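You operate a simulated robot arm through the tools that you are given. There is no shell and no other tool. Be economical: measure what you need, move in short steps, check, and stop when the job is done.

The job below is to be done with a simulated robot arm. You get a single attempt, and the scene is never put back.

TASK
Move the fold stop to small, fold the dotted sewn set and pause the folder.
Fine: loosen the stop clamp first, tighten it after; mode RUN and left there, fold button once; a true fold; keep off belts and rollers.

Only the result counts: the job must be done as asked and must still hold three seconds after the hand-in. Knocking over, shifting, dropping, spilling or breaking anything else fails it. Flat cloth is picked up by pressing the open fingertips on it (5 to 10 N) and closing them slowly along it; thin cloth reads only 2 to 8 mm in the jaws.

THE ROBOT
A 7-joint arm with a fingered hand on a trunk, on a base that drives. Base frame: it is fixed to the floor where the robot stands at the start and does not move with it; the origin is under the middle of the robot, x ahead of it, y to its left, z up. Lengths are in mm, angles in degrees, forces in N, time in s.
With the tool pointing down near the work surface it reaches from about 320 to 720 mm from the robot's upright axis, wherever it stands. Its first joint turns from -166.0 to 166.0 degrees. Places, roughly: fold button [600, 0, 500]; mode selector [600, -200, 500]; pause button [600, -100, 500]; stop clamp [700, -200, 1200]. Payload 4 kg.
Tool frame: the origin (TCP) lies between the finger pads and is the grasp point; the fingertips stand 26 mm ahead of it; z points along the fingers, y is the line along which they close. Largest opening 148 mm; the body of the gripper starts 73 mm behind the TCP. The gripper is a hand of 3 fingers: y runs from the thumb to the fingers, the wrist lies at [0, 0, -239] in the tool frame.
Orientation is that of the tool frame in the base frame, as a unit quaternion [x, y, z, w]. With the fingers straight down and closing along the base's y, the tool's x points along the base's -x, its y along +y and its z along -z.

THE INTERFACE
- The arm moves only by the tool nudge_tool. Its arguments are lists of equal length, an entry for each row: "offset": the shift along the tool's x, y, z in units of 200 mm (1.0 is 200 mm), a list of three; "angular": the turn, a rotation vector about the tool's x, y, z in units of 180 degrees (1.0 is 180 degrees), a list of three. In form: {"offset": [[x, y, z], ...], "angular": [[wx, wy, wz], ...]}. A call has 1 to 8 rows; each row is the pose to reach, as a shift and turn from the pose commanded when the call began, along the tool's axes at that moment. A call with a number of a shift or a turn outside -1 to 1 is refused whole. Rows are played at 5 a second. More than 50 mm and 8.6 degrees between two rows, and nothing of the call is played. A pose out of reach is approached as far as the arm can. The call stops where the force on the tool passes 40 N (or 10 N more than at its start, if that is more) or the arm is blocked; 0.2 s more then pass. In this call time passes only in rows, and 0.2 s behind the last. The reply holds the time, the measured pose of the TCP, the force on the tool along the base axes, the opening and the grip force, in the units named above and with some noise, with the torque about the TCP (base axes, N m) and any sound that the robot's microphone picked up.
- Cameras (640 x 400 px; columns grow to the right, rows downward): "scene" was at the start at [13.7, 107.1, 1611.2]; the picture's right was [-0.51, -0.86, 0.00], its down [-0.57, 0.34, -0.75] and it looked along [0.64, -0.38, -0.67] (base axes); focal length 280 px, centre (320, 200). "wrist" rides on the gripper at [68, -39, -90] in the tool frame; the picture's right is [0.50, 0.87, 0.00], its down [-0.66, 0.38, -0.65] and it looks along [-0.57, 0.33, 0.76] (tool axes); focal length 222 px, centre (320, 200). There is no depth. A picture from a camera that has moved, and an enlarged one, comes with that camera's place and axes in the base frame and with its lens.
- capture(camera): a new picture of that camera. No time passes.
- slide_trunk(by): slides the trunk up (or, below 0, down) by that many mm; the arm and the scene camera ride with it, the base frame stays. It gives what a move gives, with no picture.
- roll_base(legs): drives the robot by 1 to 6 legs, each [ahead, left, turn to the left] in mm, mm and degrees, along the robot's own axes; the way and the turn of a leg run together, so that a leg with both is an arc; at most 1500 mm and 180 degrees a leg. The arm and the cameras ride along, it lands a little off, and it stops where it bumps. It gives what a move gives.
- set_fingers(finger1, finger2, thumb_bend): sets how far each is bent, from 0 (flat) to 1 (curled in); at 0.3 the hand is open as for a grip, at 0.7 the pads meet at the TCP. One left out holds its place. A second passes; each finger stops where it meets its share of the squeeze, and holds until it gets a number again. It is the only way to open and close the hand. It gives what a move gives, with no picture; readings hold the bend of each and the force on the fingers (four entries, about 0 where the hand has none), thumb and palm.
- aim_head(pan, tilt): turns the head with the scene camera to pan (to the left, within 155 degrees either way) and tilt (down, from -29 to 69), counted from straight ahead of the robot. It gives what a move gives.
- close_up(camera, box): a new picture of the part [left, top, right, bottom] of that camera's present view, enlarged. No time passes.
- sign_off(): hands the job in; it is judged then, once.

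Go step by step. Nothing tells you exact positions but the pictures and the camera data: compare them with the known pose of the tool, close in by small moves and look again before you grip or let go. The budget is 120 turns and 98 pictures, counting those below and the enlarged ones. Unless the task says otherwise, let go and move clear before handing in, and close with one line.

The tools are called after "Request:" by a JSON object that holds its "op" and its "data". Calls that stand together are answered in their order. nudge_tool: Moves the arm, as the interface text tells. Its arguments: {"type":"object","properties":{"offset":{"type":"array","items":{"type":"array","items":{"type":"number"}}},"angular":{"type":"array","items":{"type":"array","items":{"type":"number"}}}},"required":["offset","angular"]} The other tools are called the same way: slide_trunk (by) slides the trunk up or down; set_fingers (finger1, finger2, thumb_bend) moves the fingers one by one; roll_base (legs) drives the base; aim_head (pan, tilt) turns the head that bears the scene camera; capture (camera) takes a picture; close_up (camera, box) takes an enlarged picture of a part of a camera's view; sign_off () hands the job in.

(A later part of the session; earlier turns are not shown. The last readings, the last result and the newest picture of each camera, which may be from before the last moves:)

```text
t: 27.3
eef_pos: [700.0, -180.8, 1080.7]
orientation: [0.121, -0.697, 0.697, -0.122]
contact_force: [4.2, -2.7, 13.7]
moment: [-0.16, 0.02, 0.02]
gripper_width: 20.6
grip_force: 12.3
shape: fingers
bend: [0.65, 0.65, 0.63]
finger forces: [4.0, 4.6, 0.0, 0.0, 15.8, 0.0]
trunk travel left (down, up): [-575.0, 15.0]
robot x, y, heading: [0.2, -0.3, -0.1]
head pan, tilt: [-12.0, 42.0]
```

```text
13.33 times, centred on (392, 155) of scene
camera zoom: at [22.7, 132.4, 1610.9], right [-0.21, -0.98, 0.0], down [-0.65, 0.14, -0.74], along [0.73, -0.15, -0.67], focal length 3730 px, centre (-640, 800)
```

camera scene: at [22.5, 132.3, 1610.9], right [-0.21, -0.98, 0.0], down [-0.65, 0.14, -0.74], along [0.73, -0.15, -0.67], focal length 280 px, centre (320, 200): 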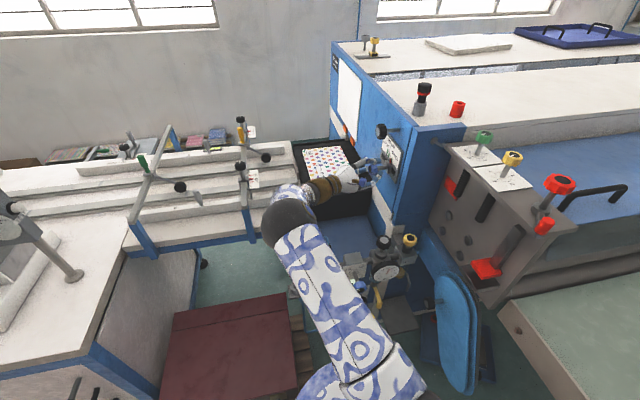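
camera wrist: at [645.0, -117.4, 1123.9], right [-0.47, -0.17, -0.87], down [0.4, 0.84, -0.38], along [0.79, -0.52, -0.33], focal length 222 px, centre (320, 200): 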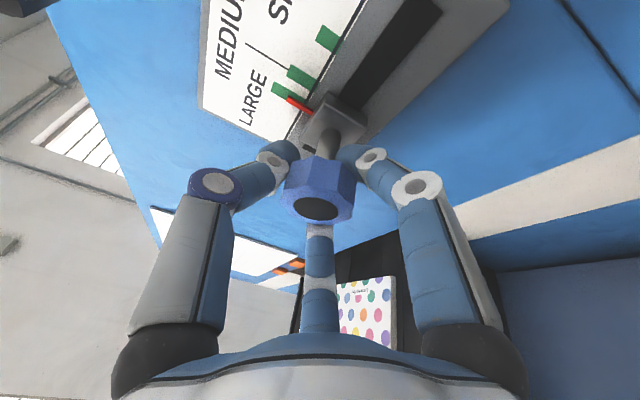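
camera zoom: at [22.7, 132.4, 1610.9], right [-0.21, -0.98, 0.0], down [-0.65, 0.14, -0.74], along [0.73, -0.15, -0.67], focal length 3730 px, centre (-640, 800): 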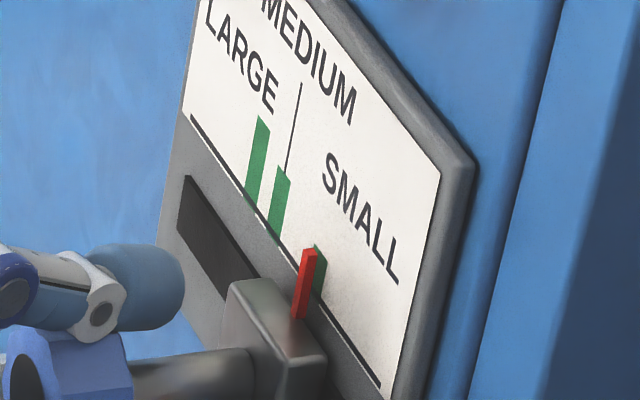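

Pointer is about 2 mm short of the SMALL tick's centre after parallax; I move 2 mm more.

Request:
{"op": "nudge_tool", "data": {"offset": [[0.0103, 0, -0.0035]], "angular": [[0, 0, 0]]}}

Request:
{"op": "close_up", "data": {"camera": "wrist", "box": [265, 60, 365, 130]}}

Request:
{"op": "close_up", "data": {"camera": "scene", "box": [384, 145, 404, 170]}}

```text
t: 27.7
eef_pos: [699.7, -180.5, 1081.2]
orientation: [0.12, -0.697, 0.697, -0.12]
contact_force: [5.1, -2.5, 13.9]
moment: [-0.21, 0.02, 0.03]
gripper_width: 20.6
grip_force: 11.8
shape: fingers
bend: [0.65, 0.65, 0.63]
finger forces: [4.1, 4.6, 0.0, 0.0, 15.9, 0.0]
trunk travel left (down, up): [-575.0, 15.0]
robot x, y, heading: [-0.4, -0.5, 0.4]
head pan, tilt: [-12.0, 42.0]
```

```text
5.71 times, centred on (315, 95) of wrist
camera zoom: at [603.4, -117.3, 1121.7], right [-0.47, -0.17, -0.87], down [0.4, 0.84, -0.38], along [0.79, -0.52, -0.33], focal length 1269 px, centre (349, 800)
```

zoom: 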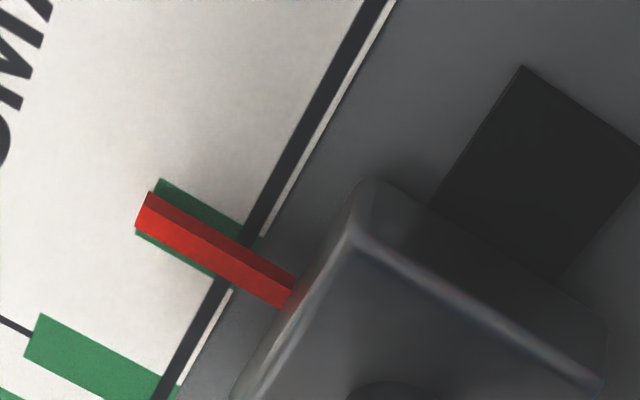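

```text
16.00 times, centred on (394, 158) of scene
camera zoom: at [22.6, 132.5, 1610.9], right [-0.21, -0.98, 0.0], down [-0.65, 0.14, -0.74], along [0.73, -0.15, -0.67], focal length 4477 px, centre (-864, 880)
```

zoom: 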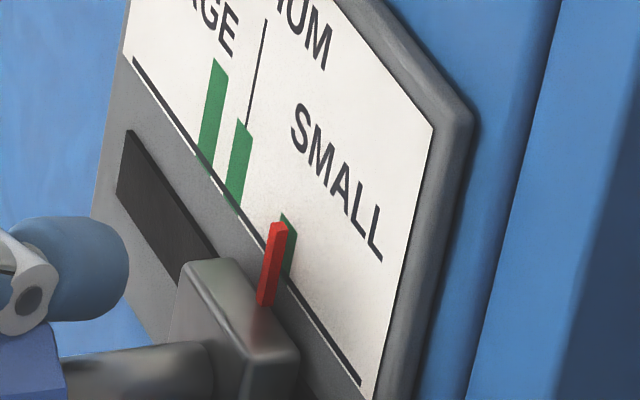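

Pointer is now on SMALL. I release and check it stays.

Request:
{"op": "set_fingers", "data": {"finger1": 0.3, "finger2": 0.3, "thumb_bend": 0.3}}

Request:
{"op": "nudge_tool", "data": {"offset": [[0, 0, -0.18], [0, 0, -0.36], [0, 0, -0.5]], "angular": [[0, 0, 0], [0, 0, 0], [0, 0, 0]]}}

Request:
{"op": "close_up", "data": {"camera": "wrist", "box": [220, 0, 460, 150]}}

```text
t: 28.7
eef_pos: [699.0, -181.5, 1081.0]
orientation: [0.121, -0.697, 0.697, -0.121]
contact_force: [0.6, 1.2, 0.2]
moment: [-0.01, -0.02, -0.02]
gripper_width: 126.8
grip_force: 0.1
shape: fingers
bend: [0.3, 0.3, 0.3]
finger forces: [0.0, 0.1, 0.0, 0.0, 0.0, 0.0]
trunk travel left (down, up): [-575.0, 15.0]
robot x, y, heading: [-1.8, 1.5, -0.1]
head pan, tilt: [-12.0, 42.0]
```

```text
t: 29.5
eef_pos: [666.0, -84.7, 1080.6]
orientation: [-0.12, 0.697, -0.696, 0.121]
contact_force: [0.2, -0.1, -0.1]
moment: [0.0, 0.0, -0.02]
gripper_width: 126.6
grip_force: 0.0
shape: fingers
bend: [0.3, 0.3, 0.3]
finger forces: [0.0, 0.1, 0.0, 0.0, 0.0, 0.0]
trunk travel left (down, up): [-575.0, 15.0]
robot x, y, heading: [4.2, -2.1, 0.2]
head pan, tilt: [-12.0, 42.0]
```

```text
2.67 times, centred on (340, 75) of wrist
camera zoom: at [570.6, -21.4, 1121.8], right [-0.47, -0.17, -0.87], down [0.4, 0.84, -0.38], along [0.79, -0.52, -0.33], focal length 592 px, centre (267, 533)
```

zoom: 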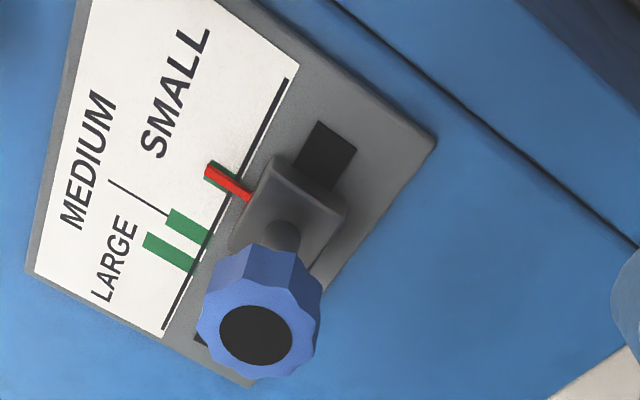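

Request:
{"op": "nudge_tool", "data": {"offset": [[0.02, -0.171, -0.04], [0.04, -0.342, -0.08], [0.06, -0.513, -0.12], [0.08, -0.685, -0.162]], "angular": [[0, 0.028, 0], [0, 0.056, 0], [0, 0.083, 0], [0, 0.111, 0]]}}

Request:
{"op": "nudge_tool", "data": {"offset": [[-0.02, 0, 0], [-0.04, 0, 0], [-0.06, 0, 0], [-0.08, 0, 0], [-0.08, 0, 0], [-0.08, 0, 0], [-0.08, 0, 0], [-0.08, 0, 0]], "angular": [[0, 0, -0.046], [0, 0, -0.092], [0, 0, -0.138], [0, 0, -0.184], [0, 0, -0.23], [0, 0, -0.276], [0, 0, -0.322], [0, 0, -0.368]]}}

Request:
{"op": "capture", "data": {"camera": "wrist"}}

```text
t: 30.5
eef_pos: [639.1, -60.2, 1217.9]
orientation: [0.003, 0.708, -0.706, -0.003]
contact_force: [0.2, 0.5, 0.4]
moment: [-0.04, -0.03, 0.0]
gripper_width: 127.0
grip_force: 0.1
shape: fingers
bend: [0.3, 0.3, 0.3]
finger forces: [0.0, 0.1, 0.0, 0.0, 0.0, 0.1]
trunk travel left (down, up): [-575.0, 15.0]
robot x, y, heading: [3.1, 0.6, -0.1]
head pan, tilt: [-12.0, 42.0]
```

```text
t: 32.3
eef_pos: [654.3, -61.4, 1218.4]
orientation: [-0.385, 0.593, -0.59, -0.389]
contact_force: [0.9, 0.5, 0.0]
moment: [0.0, -0.03, 0.0]
gripper_width: 126.9
grip_force: 0.0
shape: fingers
bend: [0.3, 0.3, 0.3]
finger forces: [0.1, 0.0, 0.1, 0.1, 0.0, 0.1]
trunk travel left (down, up): [-575.0, 15.0]
robot x, y, heading: [1.4, 1.8, 0.1]
head pan, tilt: [-12.0, 42.0]
```

```text
57 pictures are left
camera wrist: at [662.5, 30.0, 1297.3], right [-0.99, 0.01, 0.11], down [-0.08, 0.65, -0.75], along [-0.08, -0.76, -0.65], focal length 222 px, centre (320, 200)
```

wrist: 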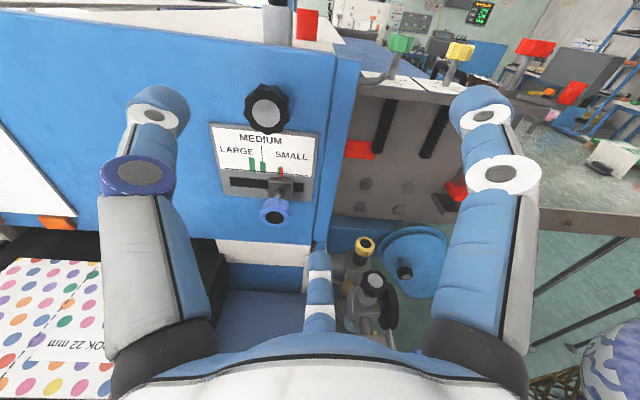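

Request:
{"op": "close_up", "data": {"camera": "wrist", "box": [230, 75, 326, 195]}}

Request:
{"op": "close_up", "data": {"camera": "wrist", "box": [260, 150, 300, 190]}}

```text
3.33 times, centred on (278, 135) of wrist
camera zoom: at [662.5, 30.0, 1297.3], right [-0.99, 0.01, 0.11], down [-0.08, 0.65, -0.75], along [-0.08, -0.76, -0.65], focal length 740 px, centre (460, 417)
```

zoom: 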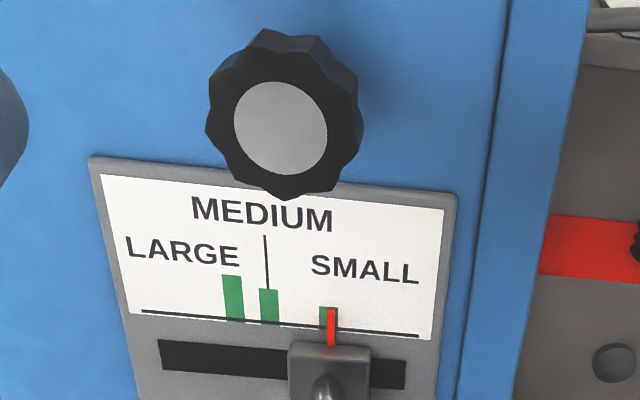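

```text
10.00 times, centred on (280, 170) of wrist
camera zoom: at [662.5, 30.0, 1297.3], right [-0.99, 0.01, 0.11], down [-0.08, 0.65, -0.75], along [-0.08, -0.76, -0.65], focal length 2221 px, centre (720, 500)
```

zoom: 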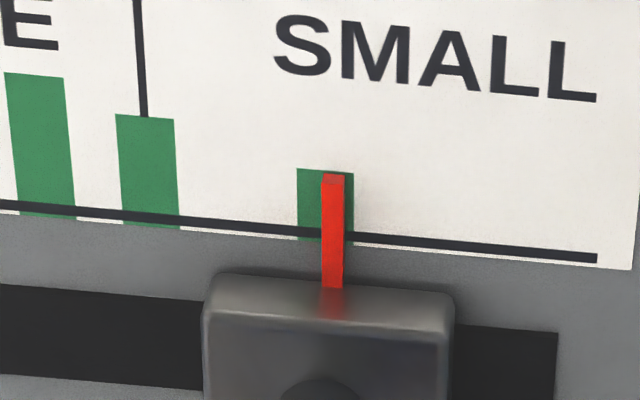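

Pointer sits within the SMALL tick. Now I go back to the clamp knob with the hand rolled −66° to tighten.

Request:
{"op": "nudge_tool", "data": {"offset": [[-0.032, -0.07, 0.13], [-0.064, -0.14, 0.26], [-0.097, -0.209, 0.385], [-0.097, -0.209, 0.52], [-0.097, -0.209, 0.645]], "angular": [[0, 0, 0], [0, 0, 0], [0, 0, 0], [0, 0, 0], [0, 0, 0]]}}

Request:
{"op": "capture", "data": {"camera": "wrist"}}

```text
t: 33.5
eef_pos: [700.3, -191.8, 1217.3]
orientation: [-0.386, 0.593, -0.591, -0.388]
contact_force: [0.1, 0.4, 0.0]
moment: [0.01, 0.01, 0.03]
gripper_width: 126.9
grip_force: 0.0
shape: fingers
bend: [0.3, 0.3, 0.3]
finger forces: [0.0, 0.0, 0.0, 0.0, 0.1, 0.0]
trunk travel left (down, up): [-575.0, 15.0]
robot x, y, heading: [0.3, -1.9, -0.2]
head pan, tilt: [-12.0, 42.0]
```

```text
54 pictures are left
camera wrist: at [708.6, -99.8, 1296.9], right [-0.99, 0.01, 0.11], down [-0.08, 0.66, -0.75], along [-0.08, -0.76, -0.65], focal length 222 px, centre (320, 200)
```

wrist: 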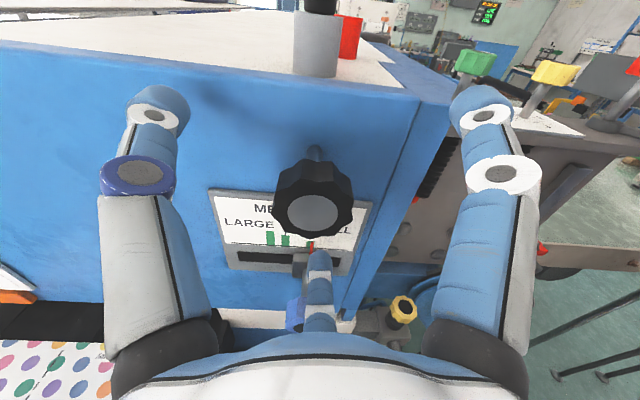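

Request:
{"op": "set_fingers", "data": {"finger1": 0.7, "finger2": 0.7, "thumb_bend": 0.7}}

Request:
{"op": "nudge_tool", "data": {"offset": [[0, 0, 0], [0, 0, 0], [0, 0, 0], [0, 0, 0], [0, 0, 0], [0, 0, 0], [0, 0, 0], [0, 0, 0]], "angular": [[0, 0, 0.046], [0, 0, 0.092], [0, 0, 0.138], [0, 0, 0.184], [0, 0, 0.23], [0, 0, 0.276], [0, 0, 0.322], [0, 0, 0.368]]}}

Request:
{"op": "nudge_tool", "data": {"offset": [[0, 0, 0], [0, 0, 0], [0, 0, 0], [0, 0, 0], [0, 0, 0], [0, 0, 0], [0, 0, 0], [0, 0, 0]], "angular": [[0, 0, 0.046], [0, 0, 0.092], [0, 0, 0.138], [0, 0, 0.184], [0, 0, 0.23], [0, 0, 0.276], [0, 0, 0.322], [0, 0, 0.368]]}}

Request:
{"op": "capture", "data": {"camera": "wrist"}}

```text
t: 34.5
eef_pos: [701.4, -191.9, 1217.9]
orientation: [-0.385, 0.593, -0.591, -0.388]
contact_force: [7.7, -5.4, 5.2]
moment: [-0.07, -0.06, 0.06]
gripper_width: 20.6
grip_force: 13.4
shape: fingers
bend: [0.65, 0.62, 0.63]
finger forces: [4.4, 6.9, 0.0, 0.0, 16.0, 0.0]
trunk travel left (down, up): [-575.0, 15.0]
robot x, y, heading: [4.4, -0.3, 0.1]
head pan, tilt: [-12.0, 42.0]
```

```text
t: 36.3
eef_pos: [701.3, -191.6, 1216.5]
orientation: [0.003, 0.707, -0.707, -0.002]
contact_force: [2.9, -5.7, -0.7]
moment: [0.1, 0.02, 0.0]
gripper_width: 19.7
grip_force: 12.8
shape: fingers
bend: [0.65, 0.62, 0.64]
finger forces: [5.2, 9.0, 0.0, 0.1, 10.6, 0.0]
trunk travel left (down, up): [-575.0, 15.0]
robot x, y, heading: [-1.4, 1.0, 0.0]
head pan, tilt: [-12.0, 42.0]
```

```text
t: 38.1
eef_pos: [700.8, -192.7, 1216.7]
orientation: [-0.39, -0.591, 0.593, -0.384]
contact_force: [0.9, -8.7, -10.4]
moment: [0.12, 0.16, 0.02]
gripper_width: 18.2
grip_force: 12.9
shape: fingers
bend: [0.63, 0.63, 0.65]
finger forces: [7.1, 8.7, 0.1, 0.1, 9.3, 0.1]
trunk travel left (down, up): [-575.0, 15.0]
robot x, y, heading: [-0.8, 1.3, 0.2]
head pan, tilt: [-12.0, 42.0]
```

```text
53 pictures are left
camera wrist: at [637.0, -100.6, 1172.1], right [0.59, 0.0, -0.81], down [0.61, 0.65, 0.45], along [0.52, -0.76, 0.39], focal length 222 px, centre (320, 200)
```

wrist: 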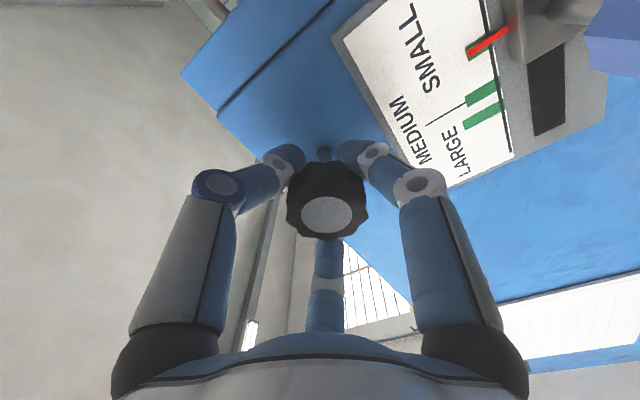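

Request:
{"op": "nudge_tool", "data": {"offset": [[0, 0, 0], [0, 0, 0], [0, 0, 0]], "angular": [[0, 0, 0.046], [0, 0, 0.092], [0, 0, 0.138]]}}

Request:
{"op": "close_up", "data": {"camera": "wrist", "box": [260, 130, 400, 250]}}

```text
t: 38.9
eef_pos: [702.2, -192.8, 1216.2]
orientation: [0.507, 0.494, -0.497, 0.502]
contact_force: [-1.9, -9.6, -11.1]
moment: [0.2, 0.17, 0.0]
gripper_width: 18.4
grip_force: 14.0
shape: fingers
bend: [0.63, 0.64, 0.65]
finger forces: [7.9, 8.7, 0.0, 0.1, 11.8, 0.0]
trunk travel left (down, up): [-575.0, 15.0]
robot x, y, heading: [-1.9, 0.0, 0.3]
head pan, tilt: [-12.0, 42.0]
```

```text
3.33 times, centred on (330, 190) of wrist
camera zoom: at [663.0, -100.8, 1149.6], right [0.88, 0.0, -0.48], down [0.37, 0.65, 0.66], along [0.31, -0.76, 0.57], focal length 740 px, centre (287, 233)
```

zoom: 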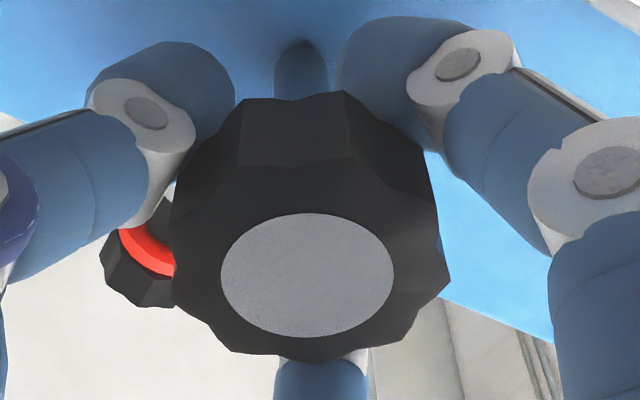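

Request:
{"op": "nudge_tool", "data": {"offset": [[0, 0, 0], [0, 0, 0]], "angular": [[0, 0, 0.046], [0, 0, 0.092]]}}

Request:
{"op": "close_up", "data": {"camera": "wrist", "box": [260, 130, 400, 250]}}

```text
t: 39.5
eef_pos: [700.1, -192.2, 1217.0]
orientation: [0.574, 0.414, -0.419, 0.569]
contact_force: [-5.2, -8.6, -4.2]
moment: [0.05, 0.4, -0.03]
gripper_width: 17.4
grip_force: 12.8
shape: fingers
bend: [0.62, 0.65, 0.65]
finger forces: [10.4, 5.7, 0.0, 0.0, 9.7, 0.0]
trunk travel left (down, up): [-575.0, 15.0]
robot x, y, heading: [1.3, 1.2, -0.2]
head pan, tilt: [-12.0, 42.0]
```

```text
3.33 times, centred on (330, 190) of wrist
camera zoom: at [683.5, -101.1, 1143.0], right [0.98, -0.01, -0.21], down [0.16, 0.65, 0.74], along [0.13, -0.76, 0.64], focal length 740 px, centre (287, 233)
```

zoom: 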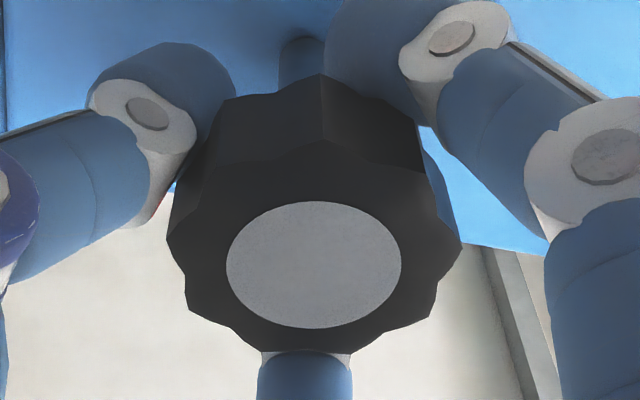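

Request:
{"op": "nudge_tool", "data": {"offset": [[0, 0, 0], [0, 0, 0]], "angular": [[0, 0, 0.046], [0, 0, 0.092]]}}

Request:
{"op": "close_up", "data": {"camera": "wrist", "box": [260, 130, 400, 250]}}

```text
t: 40.1
eef_pos: [700.5, -192.3, 1216.7]
orientation: [0.627, 0.329, -0.332, 0.623]
contact_force: [-9.8, -12.3, -2.9]
moment: [-0.08, 0.48, -0.14]
gripper_width: 16.4
grip_force: 14.0
shape: fingers
bend: [0.62, 0.65, 0.65]
finger forces: [10.8, 4.5, 0.0, 0.1, 12.4, 0.1]
trunk travel left (down, up): [-575.0, 15.0]
robot x, y, heading: [-0.8, 0.4, -0.1]
head pan, tilt: [-12.0, 42.0]
```

```text
3.33 times, centred on (330, 190) of wrist
camera zoom: at [704.6, -101.9, 1141.3], right [1.0, -0.01, 0.08], down [-0.05, 0.65, 0.76], along [-0.06, -0.76, 0.65], focal length 740 px, centre (287, 233)
```

zoom: 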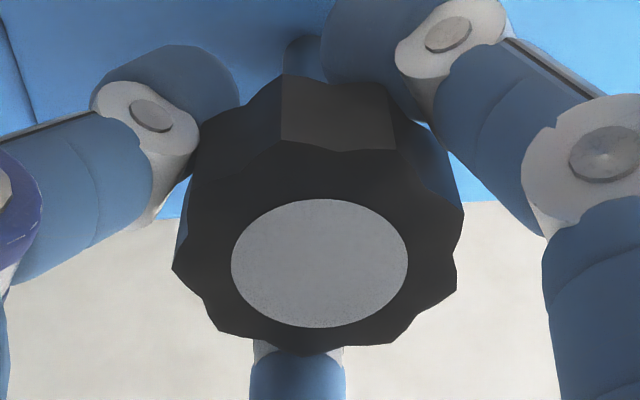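

The clamp is tight (the hand now slips around it, torque 0.48). I release and back out.

Request:
{"op": "set_fingers", "data": {"finger1": 0.3, "finger2": 0.3, "thumb_bend": 0.3}}

Request:
{"op": "nudge_tool", "data": {"offset": [[-0.05, -0.07, -0.15], [-0.07, -0.1, -0.3], [-0.13, -0.2, -0.42], [-0.2, -0.3, -0.5], [-0.25, -0.37, -0.6], [-0.28, -0.42, -0.7], [-0.28, -0.42, -0.7], [-0.28, -0.42, -0.7]], "angular": [[0, 0, -0.046], [0, 0, -0.092], [0, 0, -0.138], [0, 0, -0.184], [0, 0, -0.23], [0, 0, -0.276], [0, 0, -0.322], [0, 0, -0.368]]}}

Request:
{"op": "nudge_tool", "data": {"offset": [[0, 0, 0], [0, 0, 0], [0, 0, 0], [0, 0, 0], [0, 0, 0], [0, 0, 0], [0, 0, 0]], "angular": [[0, 0, -0.046], [0, 0, -0.092], [0, 0, -0.138], [0, 0, -0.184], [0, 0, -0.23], [0, 0, -0.276], [0, 0, -0.318]]}}

Request:
{"op": "aim_head", "data": {"pan": 0, "tilt": 60}}

Request:
{"op": "capture", "data": {"camera": "scene"}}

```text
t: 41.1
eef_pos: [700.4, -190.4, 1216.6]
orientation: [0.627, 0.329, -0.333, 0.623]
contact_force: [-0.8, 0.3, 0.5]
moment: [0.02, 0.02, 0.02]
gripper_width: 126.4
grip_force: 0.1
shape: fingers
bend: [0.3, 0.3, 0.3]
finger forces: [0.0, 0.0, 0.0, 0.0, 0.0, 0.1]
trunk travel left (down, up): [-575.0, 15.0]
robot x, y, heading: [-4.0, 1.6, 0.0]
head pan, tilt: [-12.0, 42.0]
```

```text
t: 42.9
eef_pos: [601.3, -49.6, 1216.5]
orientation: [-0.343, -0.618, 0.62, -0.339]
contact_force: [0.7, 0.5, 0.1]
moment: [0.05, 0.02, -0.03]
gripper_width: 126.6
grip_force: 0.0
shape: fingers
bend: [0.3, 0.3, 0.3]
finger forces: [0.0, 0.1, 0.1, 0.1, 0.0, 0.0]
trunk travel left (down, up): [-575.0, 15.0]
robot x, y, heading: [2.2, 2.0, -0.0]
head pan, tilt: [-12.0, 42.0]
```

```text
t: 44.5
eef_pos: [600.2, -50.6, 1216.4]
orientation: [0.006, 0.708, -0.706, 0.002]
contact_force: [0.5, -0.3, -0.1]
moment: [-0.02, -0.04, -0.01]
gripper_width: 126.4
grip_force: 0.0
shape: fingers
bend: [0.3, 0.3, 0.3]
finger forces: [0.0, 0.0, 0.0, 0.0, 0.0, 0.0]
trunk travel left (down, up): [-575.0, 15.0]
robot x, y, heading: [0.8, -0.8, 0.1]
head pan, tilt: [-12.0, 42.0]
```

```text
t: 45.3
eef_pos: [601.2, -51.0, 1216.7]
orientation: [0.006, 0.708, -0.706, 0.002]
contact_force: [0.5, 0.6, 0.4]
moment: [-0.02, 0.0, -0.04]
gripper_width: 126.9
grip_force: 0.0
shape: fingers
bend: [0.3, 0.3, 0.3]
finger forces: [0.0, 0.0, 0.0, 0.1, 0.1, 0.1]
trunk travel left (down, up): [-575.0, 15.0]
robot x, y, heading: [0.6, 0.9, -0.1]
head pan, tilt: [0.0, 60.0]
```

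```text
49 pictures are left
camera scene: at [8.4, 149.8, 1587.1], right [0.0, -1.0, 0.0], down [-0.87, 0.0, -0.5], along [0.5, 0.0, -0.87], focal length 280 px, centre (320, 200)
```

scene: 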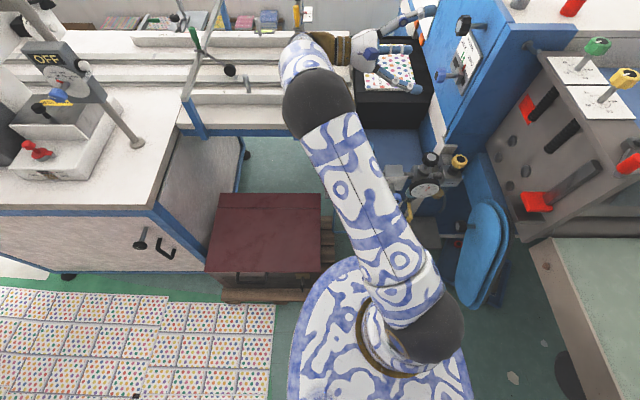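

Now to the control panel low in front (face toward -x). I turn the hand to point +x, then lower the trunk to look at the panel.

Request:
{"op": "nudge_tool", "data": {"offset": [[0.06, 0.0, 0], [0.12, 0.0, 0], [0.18, 0.0, 0], [0.25, 0.0, 0], [0.31, 0.0, 0], [0.37, 0.0, 0], [0.43, 0.0, 0], [0.5, 0.0, 0]], "angular": [[0, -0.046, 0], [0, -0.092, 0], [0, -0.138, 0], [0, -0.184, 0], [0, -0.23, 0], [0, -0.276, 0], [0, -0.322, 0], [0, -0.368, 0]]}}

Request:
{"op": "nudge_tool", "data": {"offset": [[0, 0, 0], [0, 0, 0], [0, 0, 0]], "angular": [[0, -0.046, 0], [0, -0.092, 0], [0, -0.132, 0]]}}

Request:
{"op": "nudge_tool", "data": {"offset": [[0, 0, 0], [0, 0, 0], [0, 0, 0], [0, 0, 0]], "angular": [[-0.042, 0, 0], [-0.084, 0, 0], [-0.126, 0, 0], [-0.167, 0, 0]]}}

Request:
{"op": "capture", "data": {"camera": "scene"}}

Request:
{"op": "capture", "data": {"camera": "wrist"}}

```text
t: 47.1
eef_pos: [519.2, -46.1, 1221.3]
orientation: [0.382, -0.592, 0.595, -0.388]
contact_force: [0.4, -1.6, 0.1]
moment: [0.0, 0.02, -0.03]
gripper_width: 126.6
grip_force: 0.1
shape: fingers
bend: [0.3, 0.3, 0.3]
finger forces: [0.1, 0.1, 0.0, 0.0, 0.0, 0.0]
out of reach, approached as far as the arm can: row 8
trunk travel left (down, up): [-575.0, 15.0]
robot x, y, heading: [-1.4, 3.1, -0.1]
head pan, tilt: [0.0, 60.0]
```

```text
t: 47.9
eef_pos: [538.3, -45.2, 1226.7]
orientation: [0.437, -0.551, 0.556, -0.443]
contact_force: [0.4, -0.3, 0.0]
moment: [0.01, 0.03, 0.01]
gripper_width: 126.6
grip_force: 0.1
shape: fingers
bend: [0.3, 0.3, 0.3]
finger forces: [0.0, 0.0, 0.1, 0.1, 0.1, 0.0]
out of reach, approached as far as the arm can: row 1, 2, 3
trunk travel left (down, up): [-575.0, 15.0]
robot x, y, heading: [-0.1, 3.2, 0.3]
head pan, tilt: [0.0, 60.0]
```

```text
t: 48.9
eef_pos: [536.2, -43.4, 1229.3]
orientation: [-0.537, 0.676, -0.394, 0.316]
contact_force: [0.9, 0.9, -0.8]
moment: [-0.01, 0.0, -0.02]
gripper_width: 127.3
grip_force: 0.1
shape: fingers
bend: [0.3, 0.3, 0.3]
finger forces: [0.0, 0.1, 0.0, 0.1, 0.1, 0.0]
trunk travel left (down, up): [-575.0, 15.0]
robot x, y, heading: [0.6, 3.8, 0.2]
head pan, tilt: [0.0, 60.0]
```

```text
48 pictures are left
camera scene: at [8.2, 149.8, 1587.0], right [0.0, -1.0, 0.0], down [-0.87, 0.0, -0.5], along [0.5, 0.0, -0.87], focal length 280 px, centre (320, 200)
```

scene: 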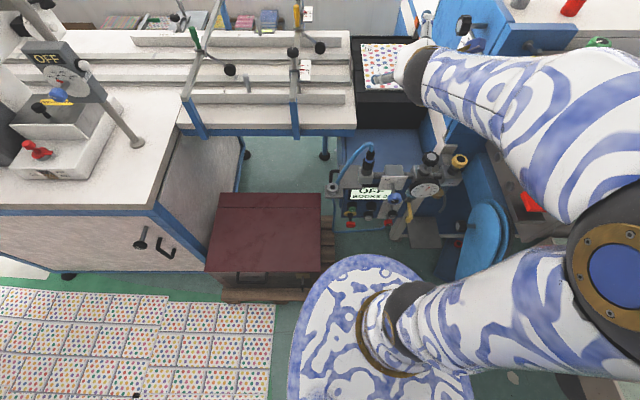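

```text
47 pictures are left
camera wrist: at [462.6, -95.3, 1308.3], right [-0.53, -0.39, -0.76], down [-0.59, 0.81, -0.01], along [0.61, 0.44, -0.65], focal length 222 px, centre (320, 200)
```

wrist: 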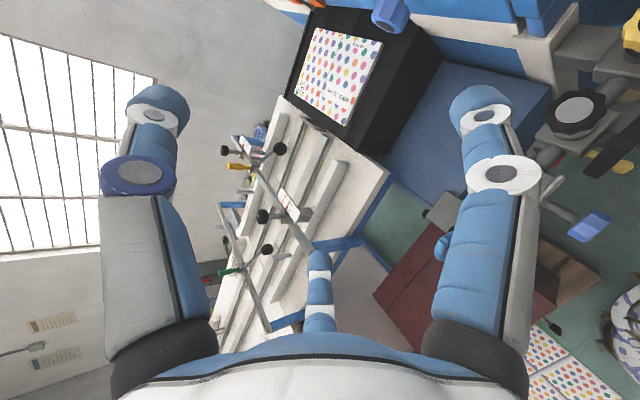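

The elbow has swung out to the right, which is bad for lowering. I go back to the original hand-down posture first, then pitch forward from there.

Request:
{"op": "nudge_tool", "data": {"offset": [[0, 0, 0], [0, 0, 0], [0, 0, 0], [0, 0, 0]], "angular": [[0.042, 0, 0], [0.084, 0, 0], [0.126, 0, 0], [0.167, 0, 0]]}}

Request:
{"op": "nudge_tool", "data": {"offset": [[0, 0, 0], [0, 0, 0], [0, 0, 0], [0, 0, 0], [0, 0, 0], [0, 0, 0], [0, 0, 0], [0, 0, 0]], "angular": [[0, 0.046, 0], [0, 0.092, 0], [0, 0.138, 0], [0, 0.184, 0], [0, 0.23, 0], [0, 0.276, 0], [0, 0.322, 0], [0, 0.368, 0]]}}

Request:
{"op": "nudge_tool", "data": {"offset": [[0, 0, -0.05], [0, 0, -0.05]], "angular": [[0, 0.03, 0], [0, 0.06, 0]]}}

Request:
{"op": "nudge_tool", "data": {"offset": [[0.05, -0.03, -0.05], [0.1, -0.06, -0.1], [0.15, -0.1, -0.15], [0.2, -0.15, -0.2], [0.25, -0.2, -0.2], [0.3, -0.25, -0.2], [0.35, -0.3, -0.2], [0.4, -0.35, -0.2]], "angular": [[-0.046, 0, 0], [-0.092, 0, 0], [-0.138, 0, 0], [-0.184, 0, 0], [-0.23, 0, 0], [-0.276, 0, 0], [-0.322, 0, 0], [-0.368, 0, 0]]}}

```text
t: 49.9
eef_pos: [538.9, -44.7, 1227.6]
orientation: [0.436, -0.55, 0.556, -0.444]
contact_force: [-0.5, 0.4, -0.4]
moment: [0.01, 0.0, 0.02]
gripper_width: 127.0
grip_force: 0.0
shape: fingers
bend: [0.3, 0.3, 0.3]
finger forces: [0.1, 0.0, 0.0, 0.0, 0.0, 0.0]
out of reach, approached as far as the arm can: row 1
trunk travel left (down, up): [-575.0, 15.0]
robot x, y, heading: [-1.4, -3.0, -0.0]
head pan, tilt: [0.0, 60.0]
```

```text
t: 51.7
eef_pos: [537.8, -43.4, 1227.8]
orientation: [0.062, -0.704, 0.704, -0.067]
contact_force: [-0.1, -0.1, 0.1]
moment: [0.03, 0.01, 0.0]
gripper_width: 127.0
grip_force: 0.0
shape: fingers
bend: [0.3, 0.3, 0.3]
finger forces: [0.0, 0.0, 0.0, 0.0, 0.0, 0.1]
trunk travel left (down, up): [-575.0, 15.0]
robot x, y, heading: [1.5, -0.3, 0.1]
head pan, tilt: [0.0, 60.0]
```

```text
t: 52.3
eef_pos: [535.1, -34.8, 1227.8]
orientation: [0.005, 0.708, -0.706, 0.002]
contact_force: [0.2, -0.5, 0.8]
moment: [0.05, -0.01, 0.04]
gripper_width: 126.5
grip_force: 0.0
shape: fingers
bend: [0.3, 0.3, 0.3]
finger forces: [0.0, 0.0, 0.0, 0.0, 0.0, 0.0]
trunk travel left (down, up): [-575.0, 15.0]
robot x, y, heading: [-4.9, 3.1, 0.5]
head pan, tilt: [0.0, 60.0]
```

```text
t: 54.1
eef_pos: [453.1, 5.9, 1296.6]
orientation: [0.002, 0.979, -0.204, 0.005]
contact_force: [0.0, 0.2, 0.0]
moment: [0.01, 0.01, -0.02]
gripper_width: 126.8
grip_force: 0.0
shape: fingers
bend: [0.3, 0.3, 0.3]
finger forces: [0.0, 0.1, 0.0, 0.1, 0.0, 0.0]
trunk travel left (down, up): [-575.0, 15.0]
robot x, y, heading: [4.8, 3.0, 0.1]
head pan, tilt: [0.0, 60.0]
```

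Request:
{"op": "nudge_tool", "data": {"offset": [[0, 0, 0], [0, 0, 0], [0, 0, 0]], "angular": [[-0.046, 0, 0], [-0.092, 0, 0], [-0.131, 0, 0]]}}

Request:
{"op": "nudge_tool", "data": {"offset": [[0, 0, 0], [0, 0, 0], [0, 0, 0], [0, 0, 0], [0, 0, 0], [0, 0, 0]], "angular": [[0, -0.042, 0], [0, -0.084, 0], [0, -0.126, 0], [0, -0.167, 0], [0, -0.21, 0], [0, -0.25, 0]]}}

Request:
{"op": "capture", "data": {"camera": "scene"}}

Request:
{"op": "capture", "data": {"camera": "wrist"}}

```text
t: 54.9
eef_pos: [453.3, 4.8, 1296.0]
orientation: [0.0, 1.0, -0.001, 0.006]
contact_force: [-0.3, 0.5, 1.0]
moment: [-0.02, 0.01, -0.01]
gripper_width: 126.9
grip_force: 0.1
shape: fingers
bend: [0.3, 0.3, 0.3]
finger forces: [0.0, 0.0, 0.0, 0.1, 0.1, 0.0]
trunk travel left (down, up): [-575.0, 15.0]
robot x, y, heading: [5.6, 2.4, -0.1]
head pan, tilt: [0.0, 60.0]
```

```text
t: 56.3
eef_pos: [452.7, 5.6, 1297.8]
orientation: [0.0, 0.922, -0.002, 0.388]
contact_force: [-0.3, -0.5, 0.5]
moment: [-0.03, -0.01, 0.02]
gripper_width: 126.9
grip_force: 0.1
shape: fingers
bend: [0.3, 0.3, 0.3]
finger forces: [0.1, 0.0, 0.0, 0.0, 0.0, 0.0]
trunk travel left (down, up): [-575.0, 15.0]
robot x, y, heading: [0.8, 0.5, 0.2]
head pan, tilt: [0.0, 60.0]
```

```text
46 pictures are left
camera scene: at [7.8, 149.7, 1587.1], right [0.0, -1.0, 0.0], down [-0.87, 0.0, -0.5], along [0.5, 0.0, -0.87], focal length 280 px, centre (320, 200)
```

scene: 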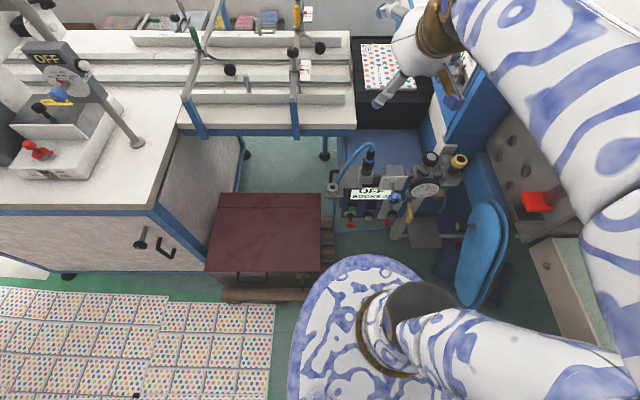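

```text
45 pictures are left
camera wrist: at [340.3, -32.4, 1313.5], right [-0.35, 0.87, -0.36], down [-0.01, 0.38, 0.92], along [0.94, 0.32, -0.12], focal length 222 px, centre (320, 200)
```

wrist: 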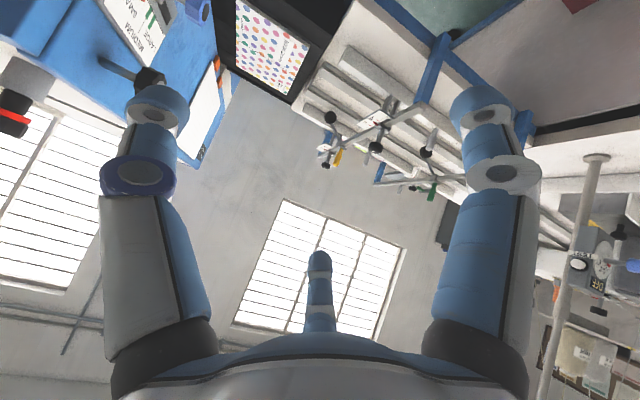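

The elbow sits out on the right; backing the robot off would straighten the arm for the low panel. I check the floor behind and get a close look at the panel now that it is unobstructed.

Request:
{"op": "close_up", "data": {"camera": "scene", "box": [320, 130, 480, 250]}}

Request:
{"op": "aim_head", "data": {"pan": 150, "tilt": 50}}

Request:
{"op": "capture", "data": {"camera": "scene"}}

Request:
{"op": "aim_head", "data": {"pan": -75, "tilt": 50}}

Request:
{"op": "capture", "data": {"camera": "scene"}}

```text
3.33 times, centred on (400, 190) of scene
camera zoom: at [7.8, 149.7, 1587.1], right [0.0, -1.0, 0.0], down [-0.87, 0.0, -0.5], along [0.5, 0.0, -0.87], focal length 933 px, centre (53, 233)
```

zoom: 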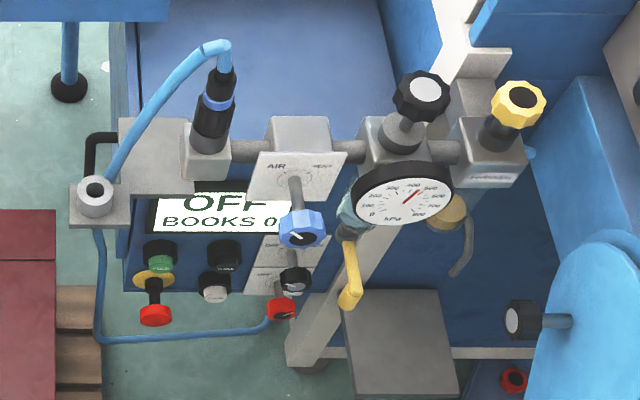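

```text
t: 58.6
eef_pos: [453.2, 5.3, 1297.4]
orientation: [0.001, 0.922, -0.001, 0.387]
contact_force: [0.4, -0.5, -0.6]
moment: [-0.02, -0.02, -0.01]
gripper_width: 126.8
grip_force: 0.1
shape: fingers
bend: [0.3, 0.3, 0.3]
finger forces: [0.0, 0.0, 0.0, 0.0, 0.1, 0.0]
trunk travel left (down, up): [-575.0, 15.0]
robot x, y, heading: [1.2, 2.3, -0.2]
head pan, tilt: [150.0, 50.0]
```

```text
43 pictures are left
camera scene: at [-125.2, 188.3, 1599.6], right [0.5, 0.87, 0.0], down [0.66, -0.38, -0.64], along [-0.56, 0.32, -0.77], focal length 280 px, centre (320, 200)
```

scene: 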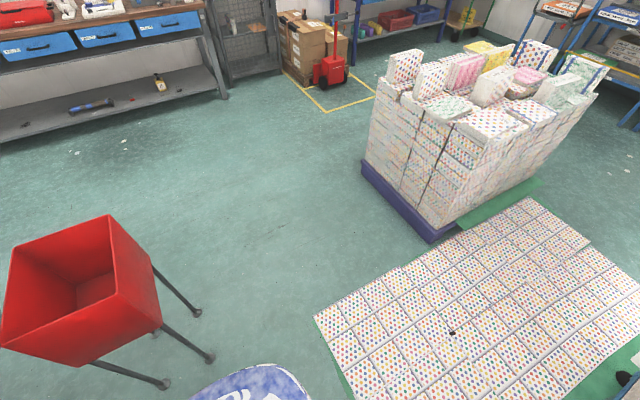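

```text
t: 61.9
eef_pos: [453.3, 5.2, 1297.6]
orientation: [0.001, 0.922, -0.002, 0.387]
contact_force: [0.4, 0.8, 0.5]
moment: [-0.03, 0.0, 0.02]
gripper_width: 126.8
grip_force: 0.1
shape: fingers
bend: [0.3, 0.3, 0.3]
finger forces: [0.1, 0.0, 0.0, 0.1, 0.0, 0.0]
trunk travel left (down, up): [-575.0, 15.0]
robot x, y, heading: [3.4, -1.3, 0.0]
head pan, tilt: [-75.0, 50.0]
```

```text
42 pictures are left
camera scene: at [-38.6, 75.4, 1599.6], right [-0.97, -0.26, 0.0], down [-0.2, 0.74, -0.64], along [0.17, -0.62, -0.77], focal length 280 px, centre (320, 200)
```

scene: 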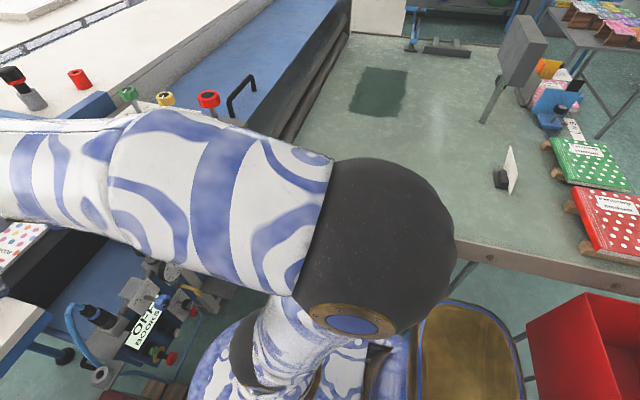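

The elbow is actually up close to the body, and there is about 300 mm free behind. I back off 200 mm, then lower the trunk well clear of the panel hardware.

Request:
{"op": "roll_base", "data": {"legs": [[-200, 0, 0]]}}

Request:
{"op": "aim_head", "data": {"pan": 0, "tilt": 45}}

Request:
{"op": "slide_trunk", "data": {"by": -250}}

Request:
{"op": "capture", "data": {"camera": "scene"}}

```text
t: 63.5
eef_pos: [256.4, 5.1, 1298.3]
orientation: [0.002, 0.922, -0.002, 0.388]
contact_force: [-0.4, -1.2, -0.1]
moment: [-0.01, -0.04, 0.02]
gripper_width: 126.9
grip_force: 0.0
shape: fingers
bend: [0.3, 0.3, 0.3]
finger forces: [0.0, 0.1, 0.0, 0.0, 0.0, 0.0]
trunk travel left (down, up): [-575.0, 15.0]
robot x, y, heading: [-195.8, 2.0, -0.4]
head pan, tilt: [-75.0, 50.0]
```

```text
t: 64.9
eef_pos: [256.2, 2.8, 1297.9]
orientation: [0.003, 0.921, -0.003, 0.388]
contact_force: [0.4, 0.0, 0.7]
moment: [0.01, 0.03, 0.01]
gripper_width: 127.0
grip_force: 0.1
shape: fingers
bend: [0.3, 0.3, 0.3]
finger forces: [0.1, 0.0, 0.0, 0.0, 0.0, 0.1]
trunk travel left (down, up): [-575.0, 15.0]
robot x, y, heading: [-198.9, -2.7, -0.2]
head pan, tilt: [0.0, 45.0]
```

```text
t: 67.5
eef_pos: [256.5, 3.7, 1047.4]
orientation: [0.003, 0.922, -0.002, 0.388]
contact_force: [-0.8, -0.4, -0.6]
moment: [0.0, 0.0, 0.0]
gripper_width: 126.9
grip_force: 0.1
shape: fingers
bend: [0.3, 0.3, 0.3]
finger forces: [0.1, 0.1, 0.1, 0.0, 0.1, 0.0]
trunk travel left (down, up): [-325.0, 265.0]
robot x, y, heading: [-195.7, 3.4, -0.4]
head pan, tilt: [0.0, 45.0]
```

```text
41 pictures are left
camera scene: at [-173.9, 150.1, 1356.6], right [0.0, -1.0, 0.0], down [-0.71, 0.0, -0.71], along [0.71, 0.0, -0.71], focal length 280 px, centre (320, 200)
```

scene: 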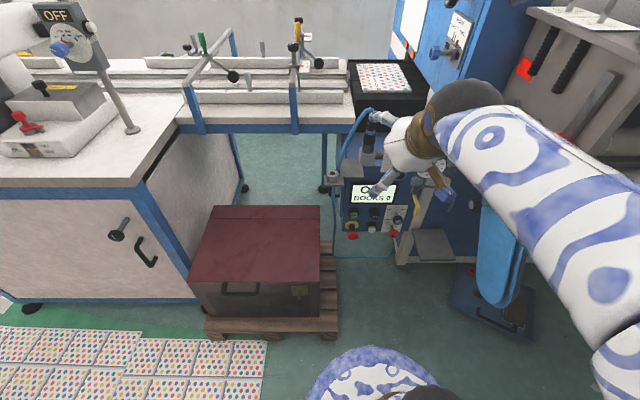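

Request:
{"op": "close_up", "data": {"camera": "scene", "box": [325, 150, 421, 270]}}

Request:
{"op": "slide_trunk", "data": {"by": -200}}

Request:
{"op": "aim_head", "data": {"pan": -5, "tilt": 35}}

Request:
{"op": "capture", "data": {"camera": "scene"}}

```text
3.33 times, centred on (373, 210) of scene
camera zoom: at [-173.9, 150.1, 1356.6], right [0.0, -1.0, 0.0], down [-0.71, 0.0, -0.71], along [0.71, 0.0, -0.71], focal length 933 px, centre (143, 167)
```

zoom: 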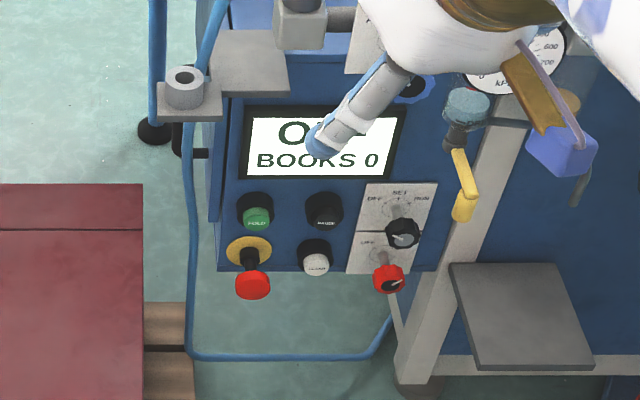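

```text
t: 69.7
eef_pos: [256.3, 2.7, 848.0]
orientation: [0.003, 0.921, -0.003, 0.389]
contact_force: [-0.3, -0.5, 0.3]
moment: [-0.01, -0.02, -0.03]
gripper_width: 127.0
grip_force: 0.0
shape: fingers
bend: [0.3, 0.3, 0.3]
finger forces: [0.0, 0.0, 0.0, 0.0, 0.1, 0.0]
trunk travel left (down, up): [-125.0, 465.0]
robot x, y, heading: [-195.1, 0.8, -0.4]
head pan, tilt: [0.0, 45.0]
```

```text
t: 70.4
eef_pos: [255.9, 2.9, 847.5]
orientation: [0.002, 0.921, -0.002, 0.388]
contact_force: [-0.3, 0.4, -0.2]
moment: [0.05, 0.01, -0.02]
gripper_width: 126.9
grip_force: 0.0
shape: fingers
bend: [0.3, 0.3, 0.3]
finger forces: [0.0, 0.0, 0.0, 0.1, 0.0, 0.1]
trunk travel left (down, up): [-125.0, 465.0]
robot x, y, heading: [-197.2, 2.4, -0.5]
head pan, tilt: [-5.0, 35.0]
```

```text
39 pictures are left
camera scene: at [-167.6, 142.4, 1171.3], right [-0.09, -1.0, 0.0], down [-0.57, 0.05, -0.82], along [0.82, -0.07, -0.57], focal length 280 px, centre (320, 200)
```

scene: 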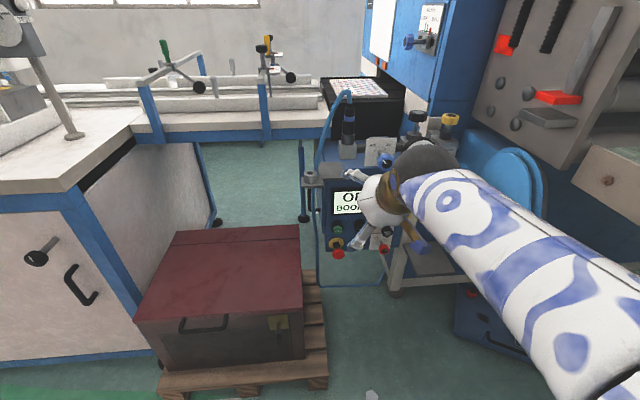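

The mode selector (black knob, OFF left / SET top / RUN right) is at about (533,-148,543), PAUSE face (570,-66,527), FOLD face (570,14,533). I lower the trunk fully and level the hand toward +x.

Request:
{"op": "slide_trunk", "data": {"by": -120}}

Request:
{"op": "nudge_tool", "data": {"offset": [[0.03, -0.125, 0.147], [0.06, -0.25, 0.295], [0.09, -0.375, 0.442], [0.12, -0.5, 0.59], [0.15, -0.625, 0.737], [0.177, -0.75, 0.884]], "angular": [[0, -0.042, 0], [0, -0.084, 0], [0, -0.126, 0], [0, -0.168, 0], [0, -0.21, 0], [0, -0.25, 0]]}}

Request:
{"op": "capture", "data": {"camera": "wrist"}}

Request:
{"op": "capture", "data": {"camera": "scene"}}

```text
t: 71.9
eef_pos: [255.4, 3.8, 726.9]
orientation: [0.003, 0.921, -0.003, 0.389]
contact_force: [-0.3, -0.8, -0.5]
moment: [0.02, 0.01, -0.01]
gripper_width: 126.7
grip_force: 0.0
shape: fingers
bend: [0.3, 0.3, 0.3]
finger forces: [0.0, 0.0, 0.0, 0.0, 0.0, 0.0]
trunk travel left (down, up): [-5.0, 585.0]
robot x, y, heading: [-198.5, 2.6, -0.4]
head pan, tilt: [-5.0, 35.0]
```

```text
t: 73.3
eef_pos: [356.7, -148.9, 578.5]
orientation: [0.001, 0.703, -0.002, 0.711]
contact_force: [-0.4, 0.6, -0.1]
moment: [0.03, -0.01, -0.05]
gripper_width: 126.8
grip_force: 0.1
shape: fingers
bend: [0.3, 0.3, 0.3]
finger forces: [0.0, 0.0, 0.0, 0.0, 0.0, 0.0]
trunk travel left (down, up): [-5.0, 585.0]
robot x, y, heading: [-191.8, 4.2, -0.4]
head pan, tilt: [-5.0, 35.0]
```

```text
38 pictures are left
camera wrist: at [266.5, -186.1, 511.8], right [0.01, 0.87, -0.5], down [-0.66, 0.38, 0.65], along [0.75, 0.32, 0.57], focal length 222 px, centre (320, 200)
```

wrist: 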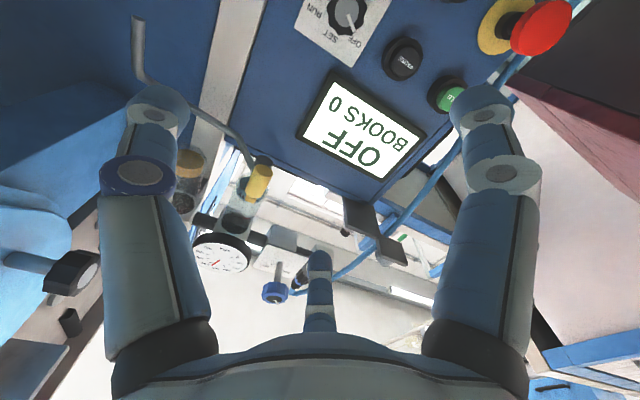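

```text
37 pictures are left
camera scene: at [-167.8, 142.4, 1051.4], right [-0.09, -1.0, 0.0], down [-0.57, 0.05, -0.82], along [0.82, -0.08, -0.57], focal length 280 px, centre (320, 200)
```

scene: 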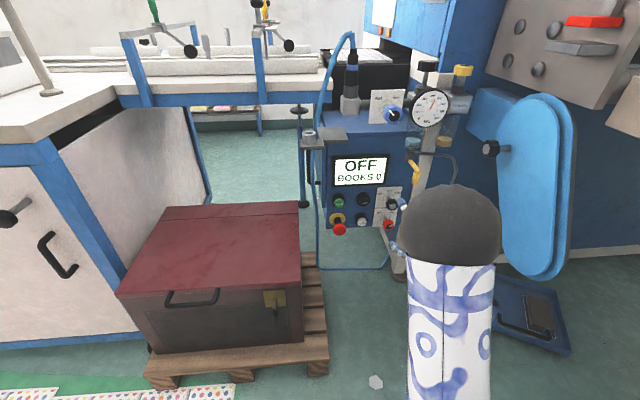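

Request:
{"op": "close_up", "data": {"camera": "scene", "box": [320, 145, 416, 245]}}

Request:
{"op": "close_up", "data": {"camera": "wrist", "box": [280, 0, 480, 125]}}

Request:
{"op": "close_up", "data": {"camera": "scene", "box": [365, 85, 460, 145]}}

```text
4.00 times, centred on (368, 195) of scene
camera zoom: at [-167.8, 142.4, 1051.4], right [-0.09, -1.0, 0.0], down [-0.57, 0.05, -0.82], along [0.82, -0.08, -0.57], focal length 1119 px, centre (128, 220)
```

zoom: 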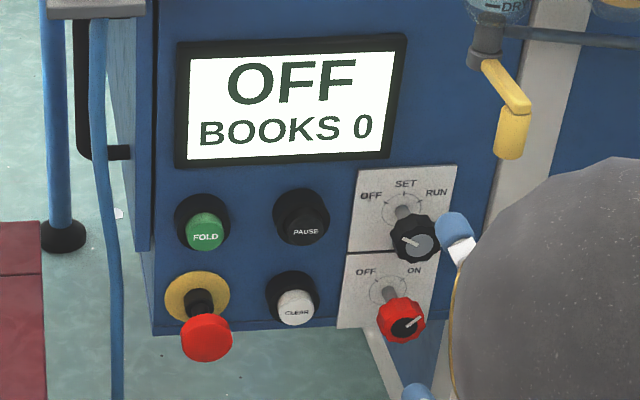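

```text
3.20 times, centred on (380, 62) of wrist
camera zoom: at [266.5, -186.1, 511.8], right [0.01, 0.87, -0.5], down [-0.66, 0.38, 0.65], along [0.75, 0.32, 0.57], focal length 711 px, centre (128, 640)
```

zoom: 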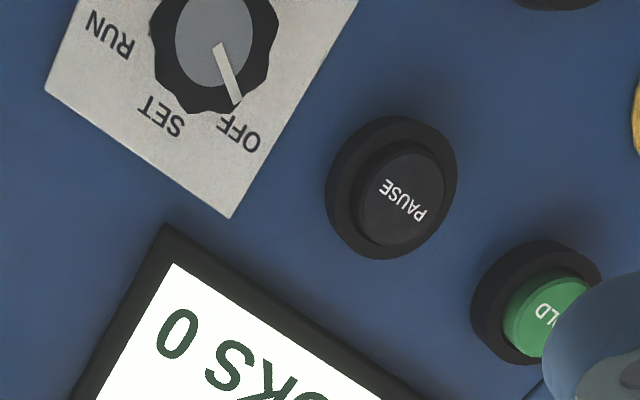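

```text
6.67 times, centred on (412, 115) of scene
camera zoom: at [-167.8, 142.4, 1051.4], right [-0.09, -1.0, 0.0], down [-0.57, 0.05, -0.82], along [0.82, -0.08, -0.57], focal length 1865 px, centre (-297, 767)
```

zoom: 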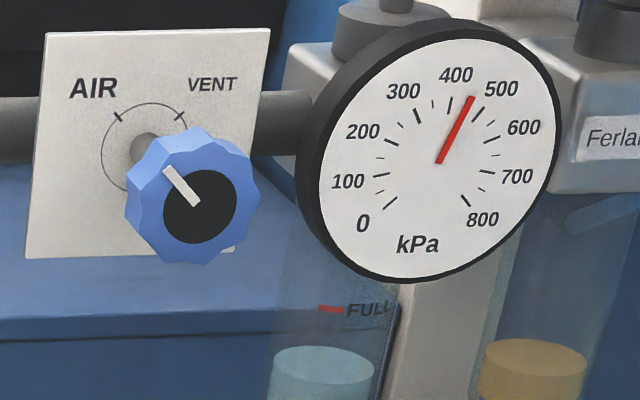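

Air is on (≈450 kPa), the red selector is ON, and the mode is OFF. I move in front of the mode knob and look again.

Request:
{"op": "nudge_tool", "data": {"offset": [[0.15, -0.02, 0.12], [0.3, -0.04, 0.28], [0.35, -0.06, 0.44], [0.35, -0.075, 0.59]], "angular": [[0, 0, 0], [0, 0, 0], [0, 0, 0], [0, 0, 0]]}}

Request:
{"op": "capture", "data": {"camera": "wrist"}}

```text
t: 74.3
eef_pos: [475.8, -163.1, 510.4]
orientation: [0.002, 0.703, -0.003, 0.711]
contact_force: [-0.5, -0.4, -0.1]
moment: [-0.01, 0.02, 0.0]
gripper_width: 126.9
grip_force: 0.1
shape: fingers
bend: [0.3, 0.3, 0.3]
finger forces: [0.0, 0.0, 0.0, 0.0, 0.0, 0.0]
trunk travel left (down, up): [-5.0, 585.0]
robot x, y, heading: [-196.1, 0.6, -0.4]
head pan, tilt: [-5.0, 35.0]
```

```text
33 pictures are left
camera wrist: at [384.9, -200.0, 442.8], right [0.01, 0.87, -0.5], down [-0.66, 0.38, 0.65], along [0.75, 0.32, 0.57], focal length 222 px, centre (320, 200)
```

wrist: 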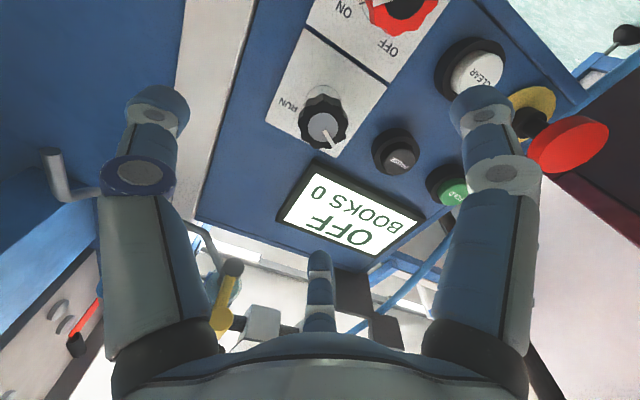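

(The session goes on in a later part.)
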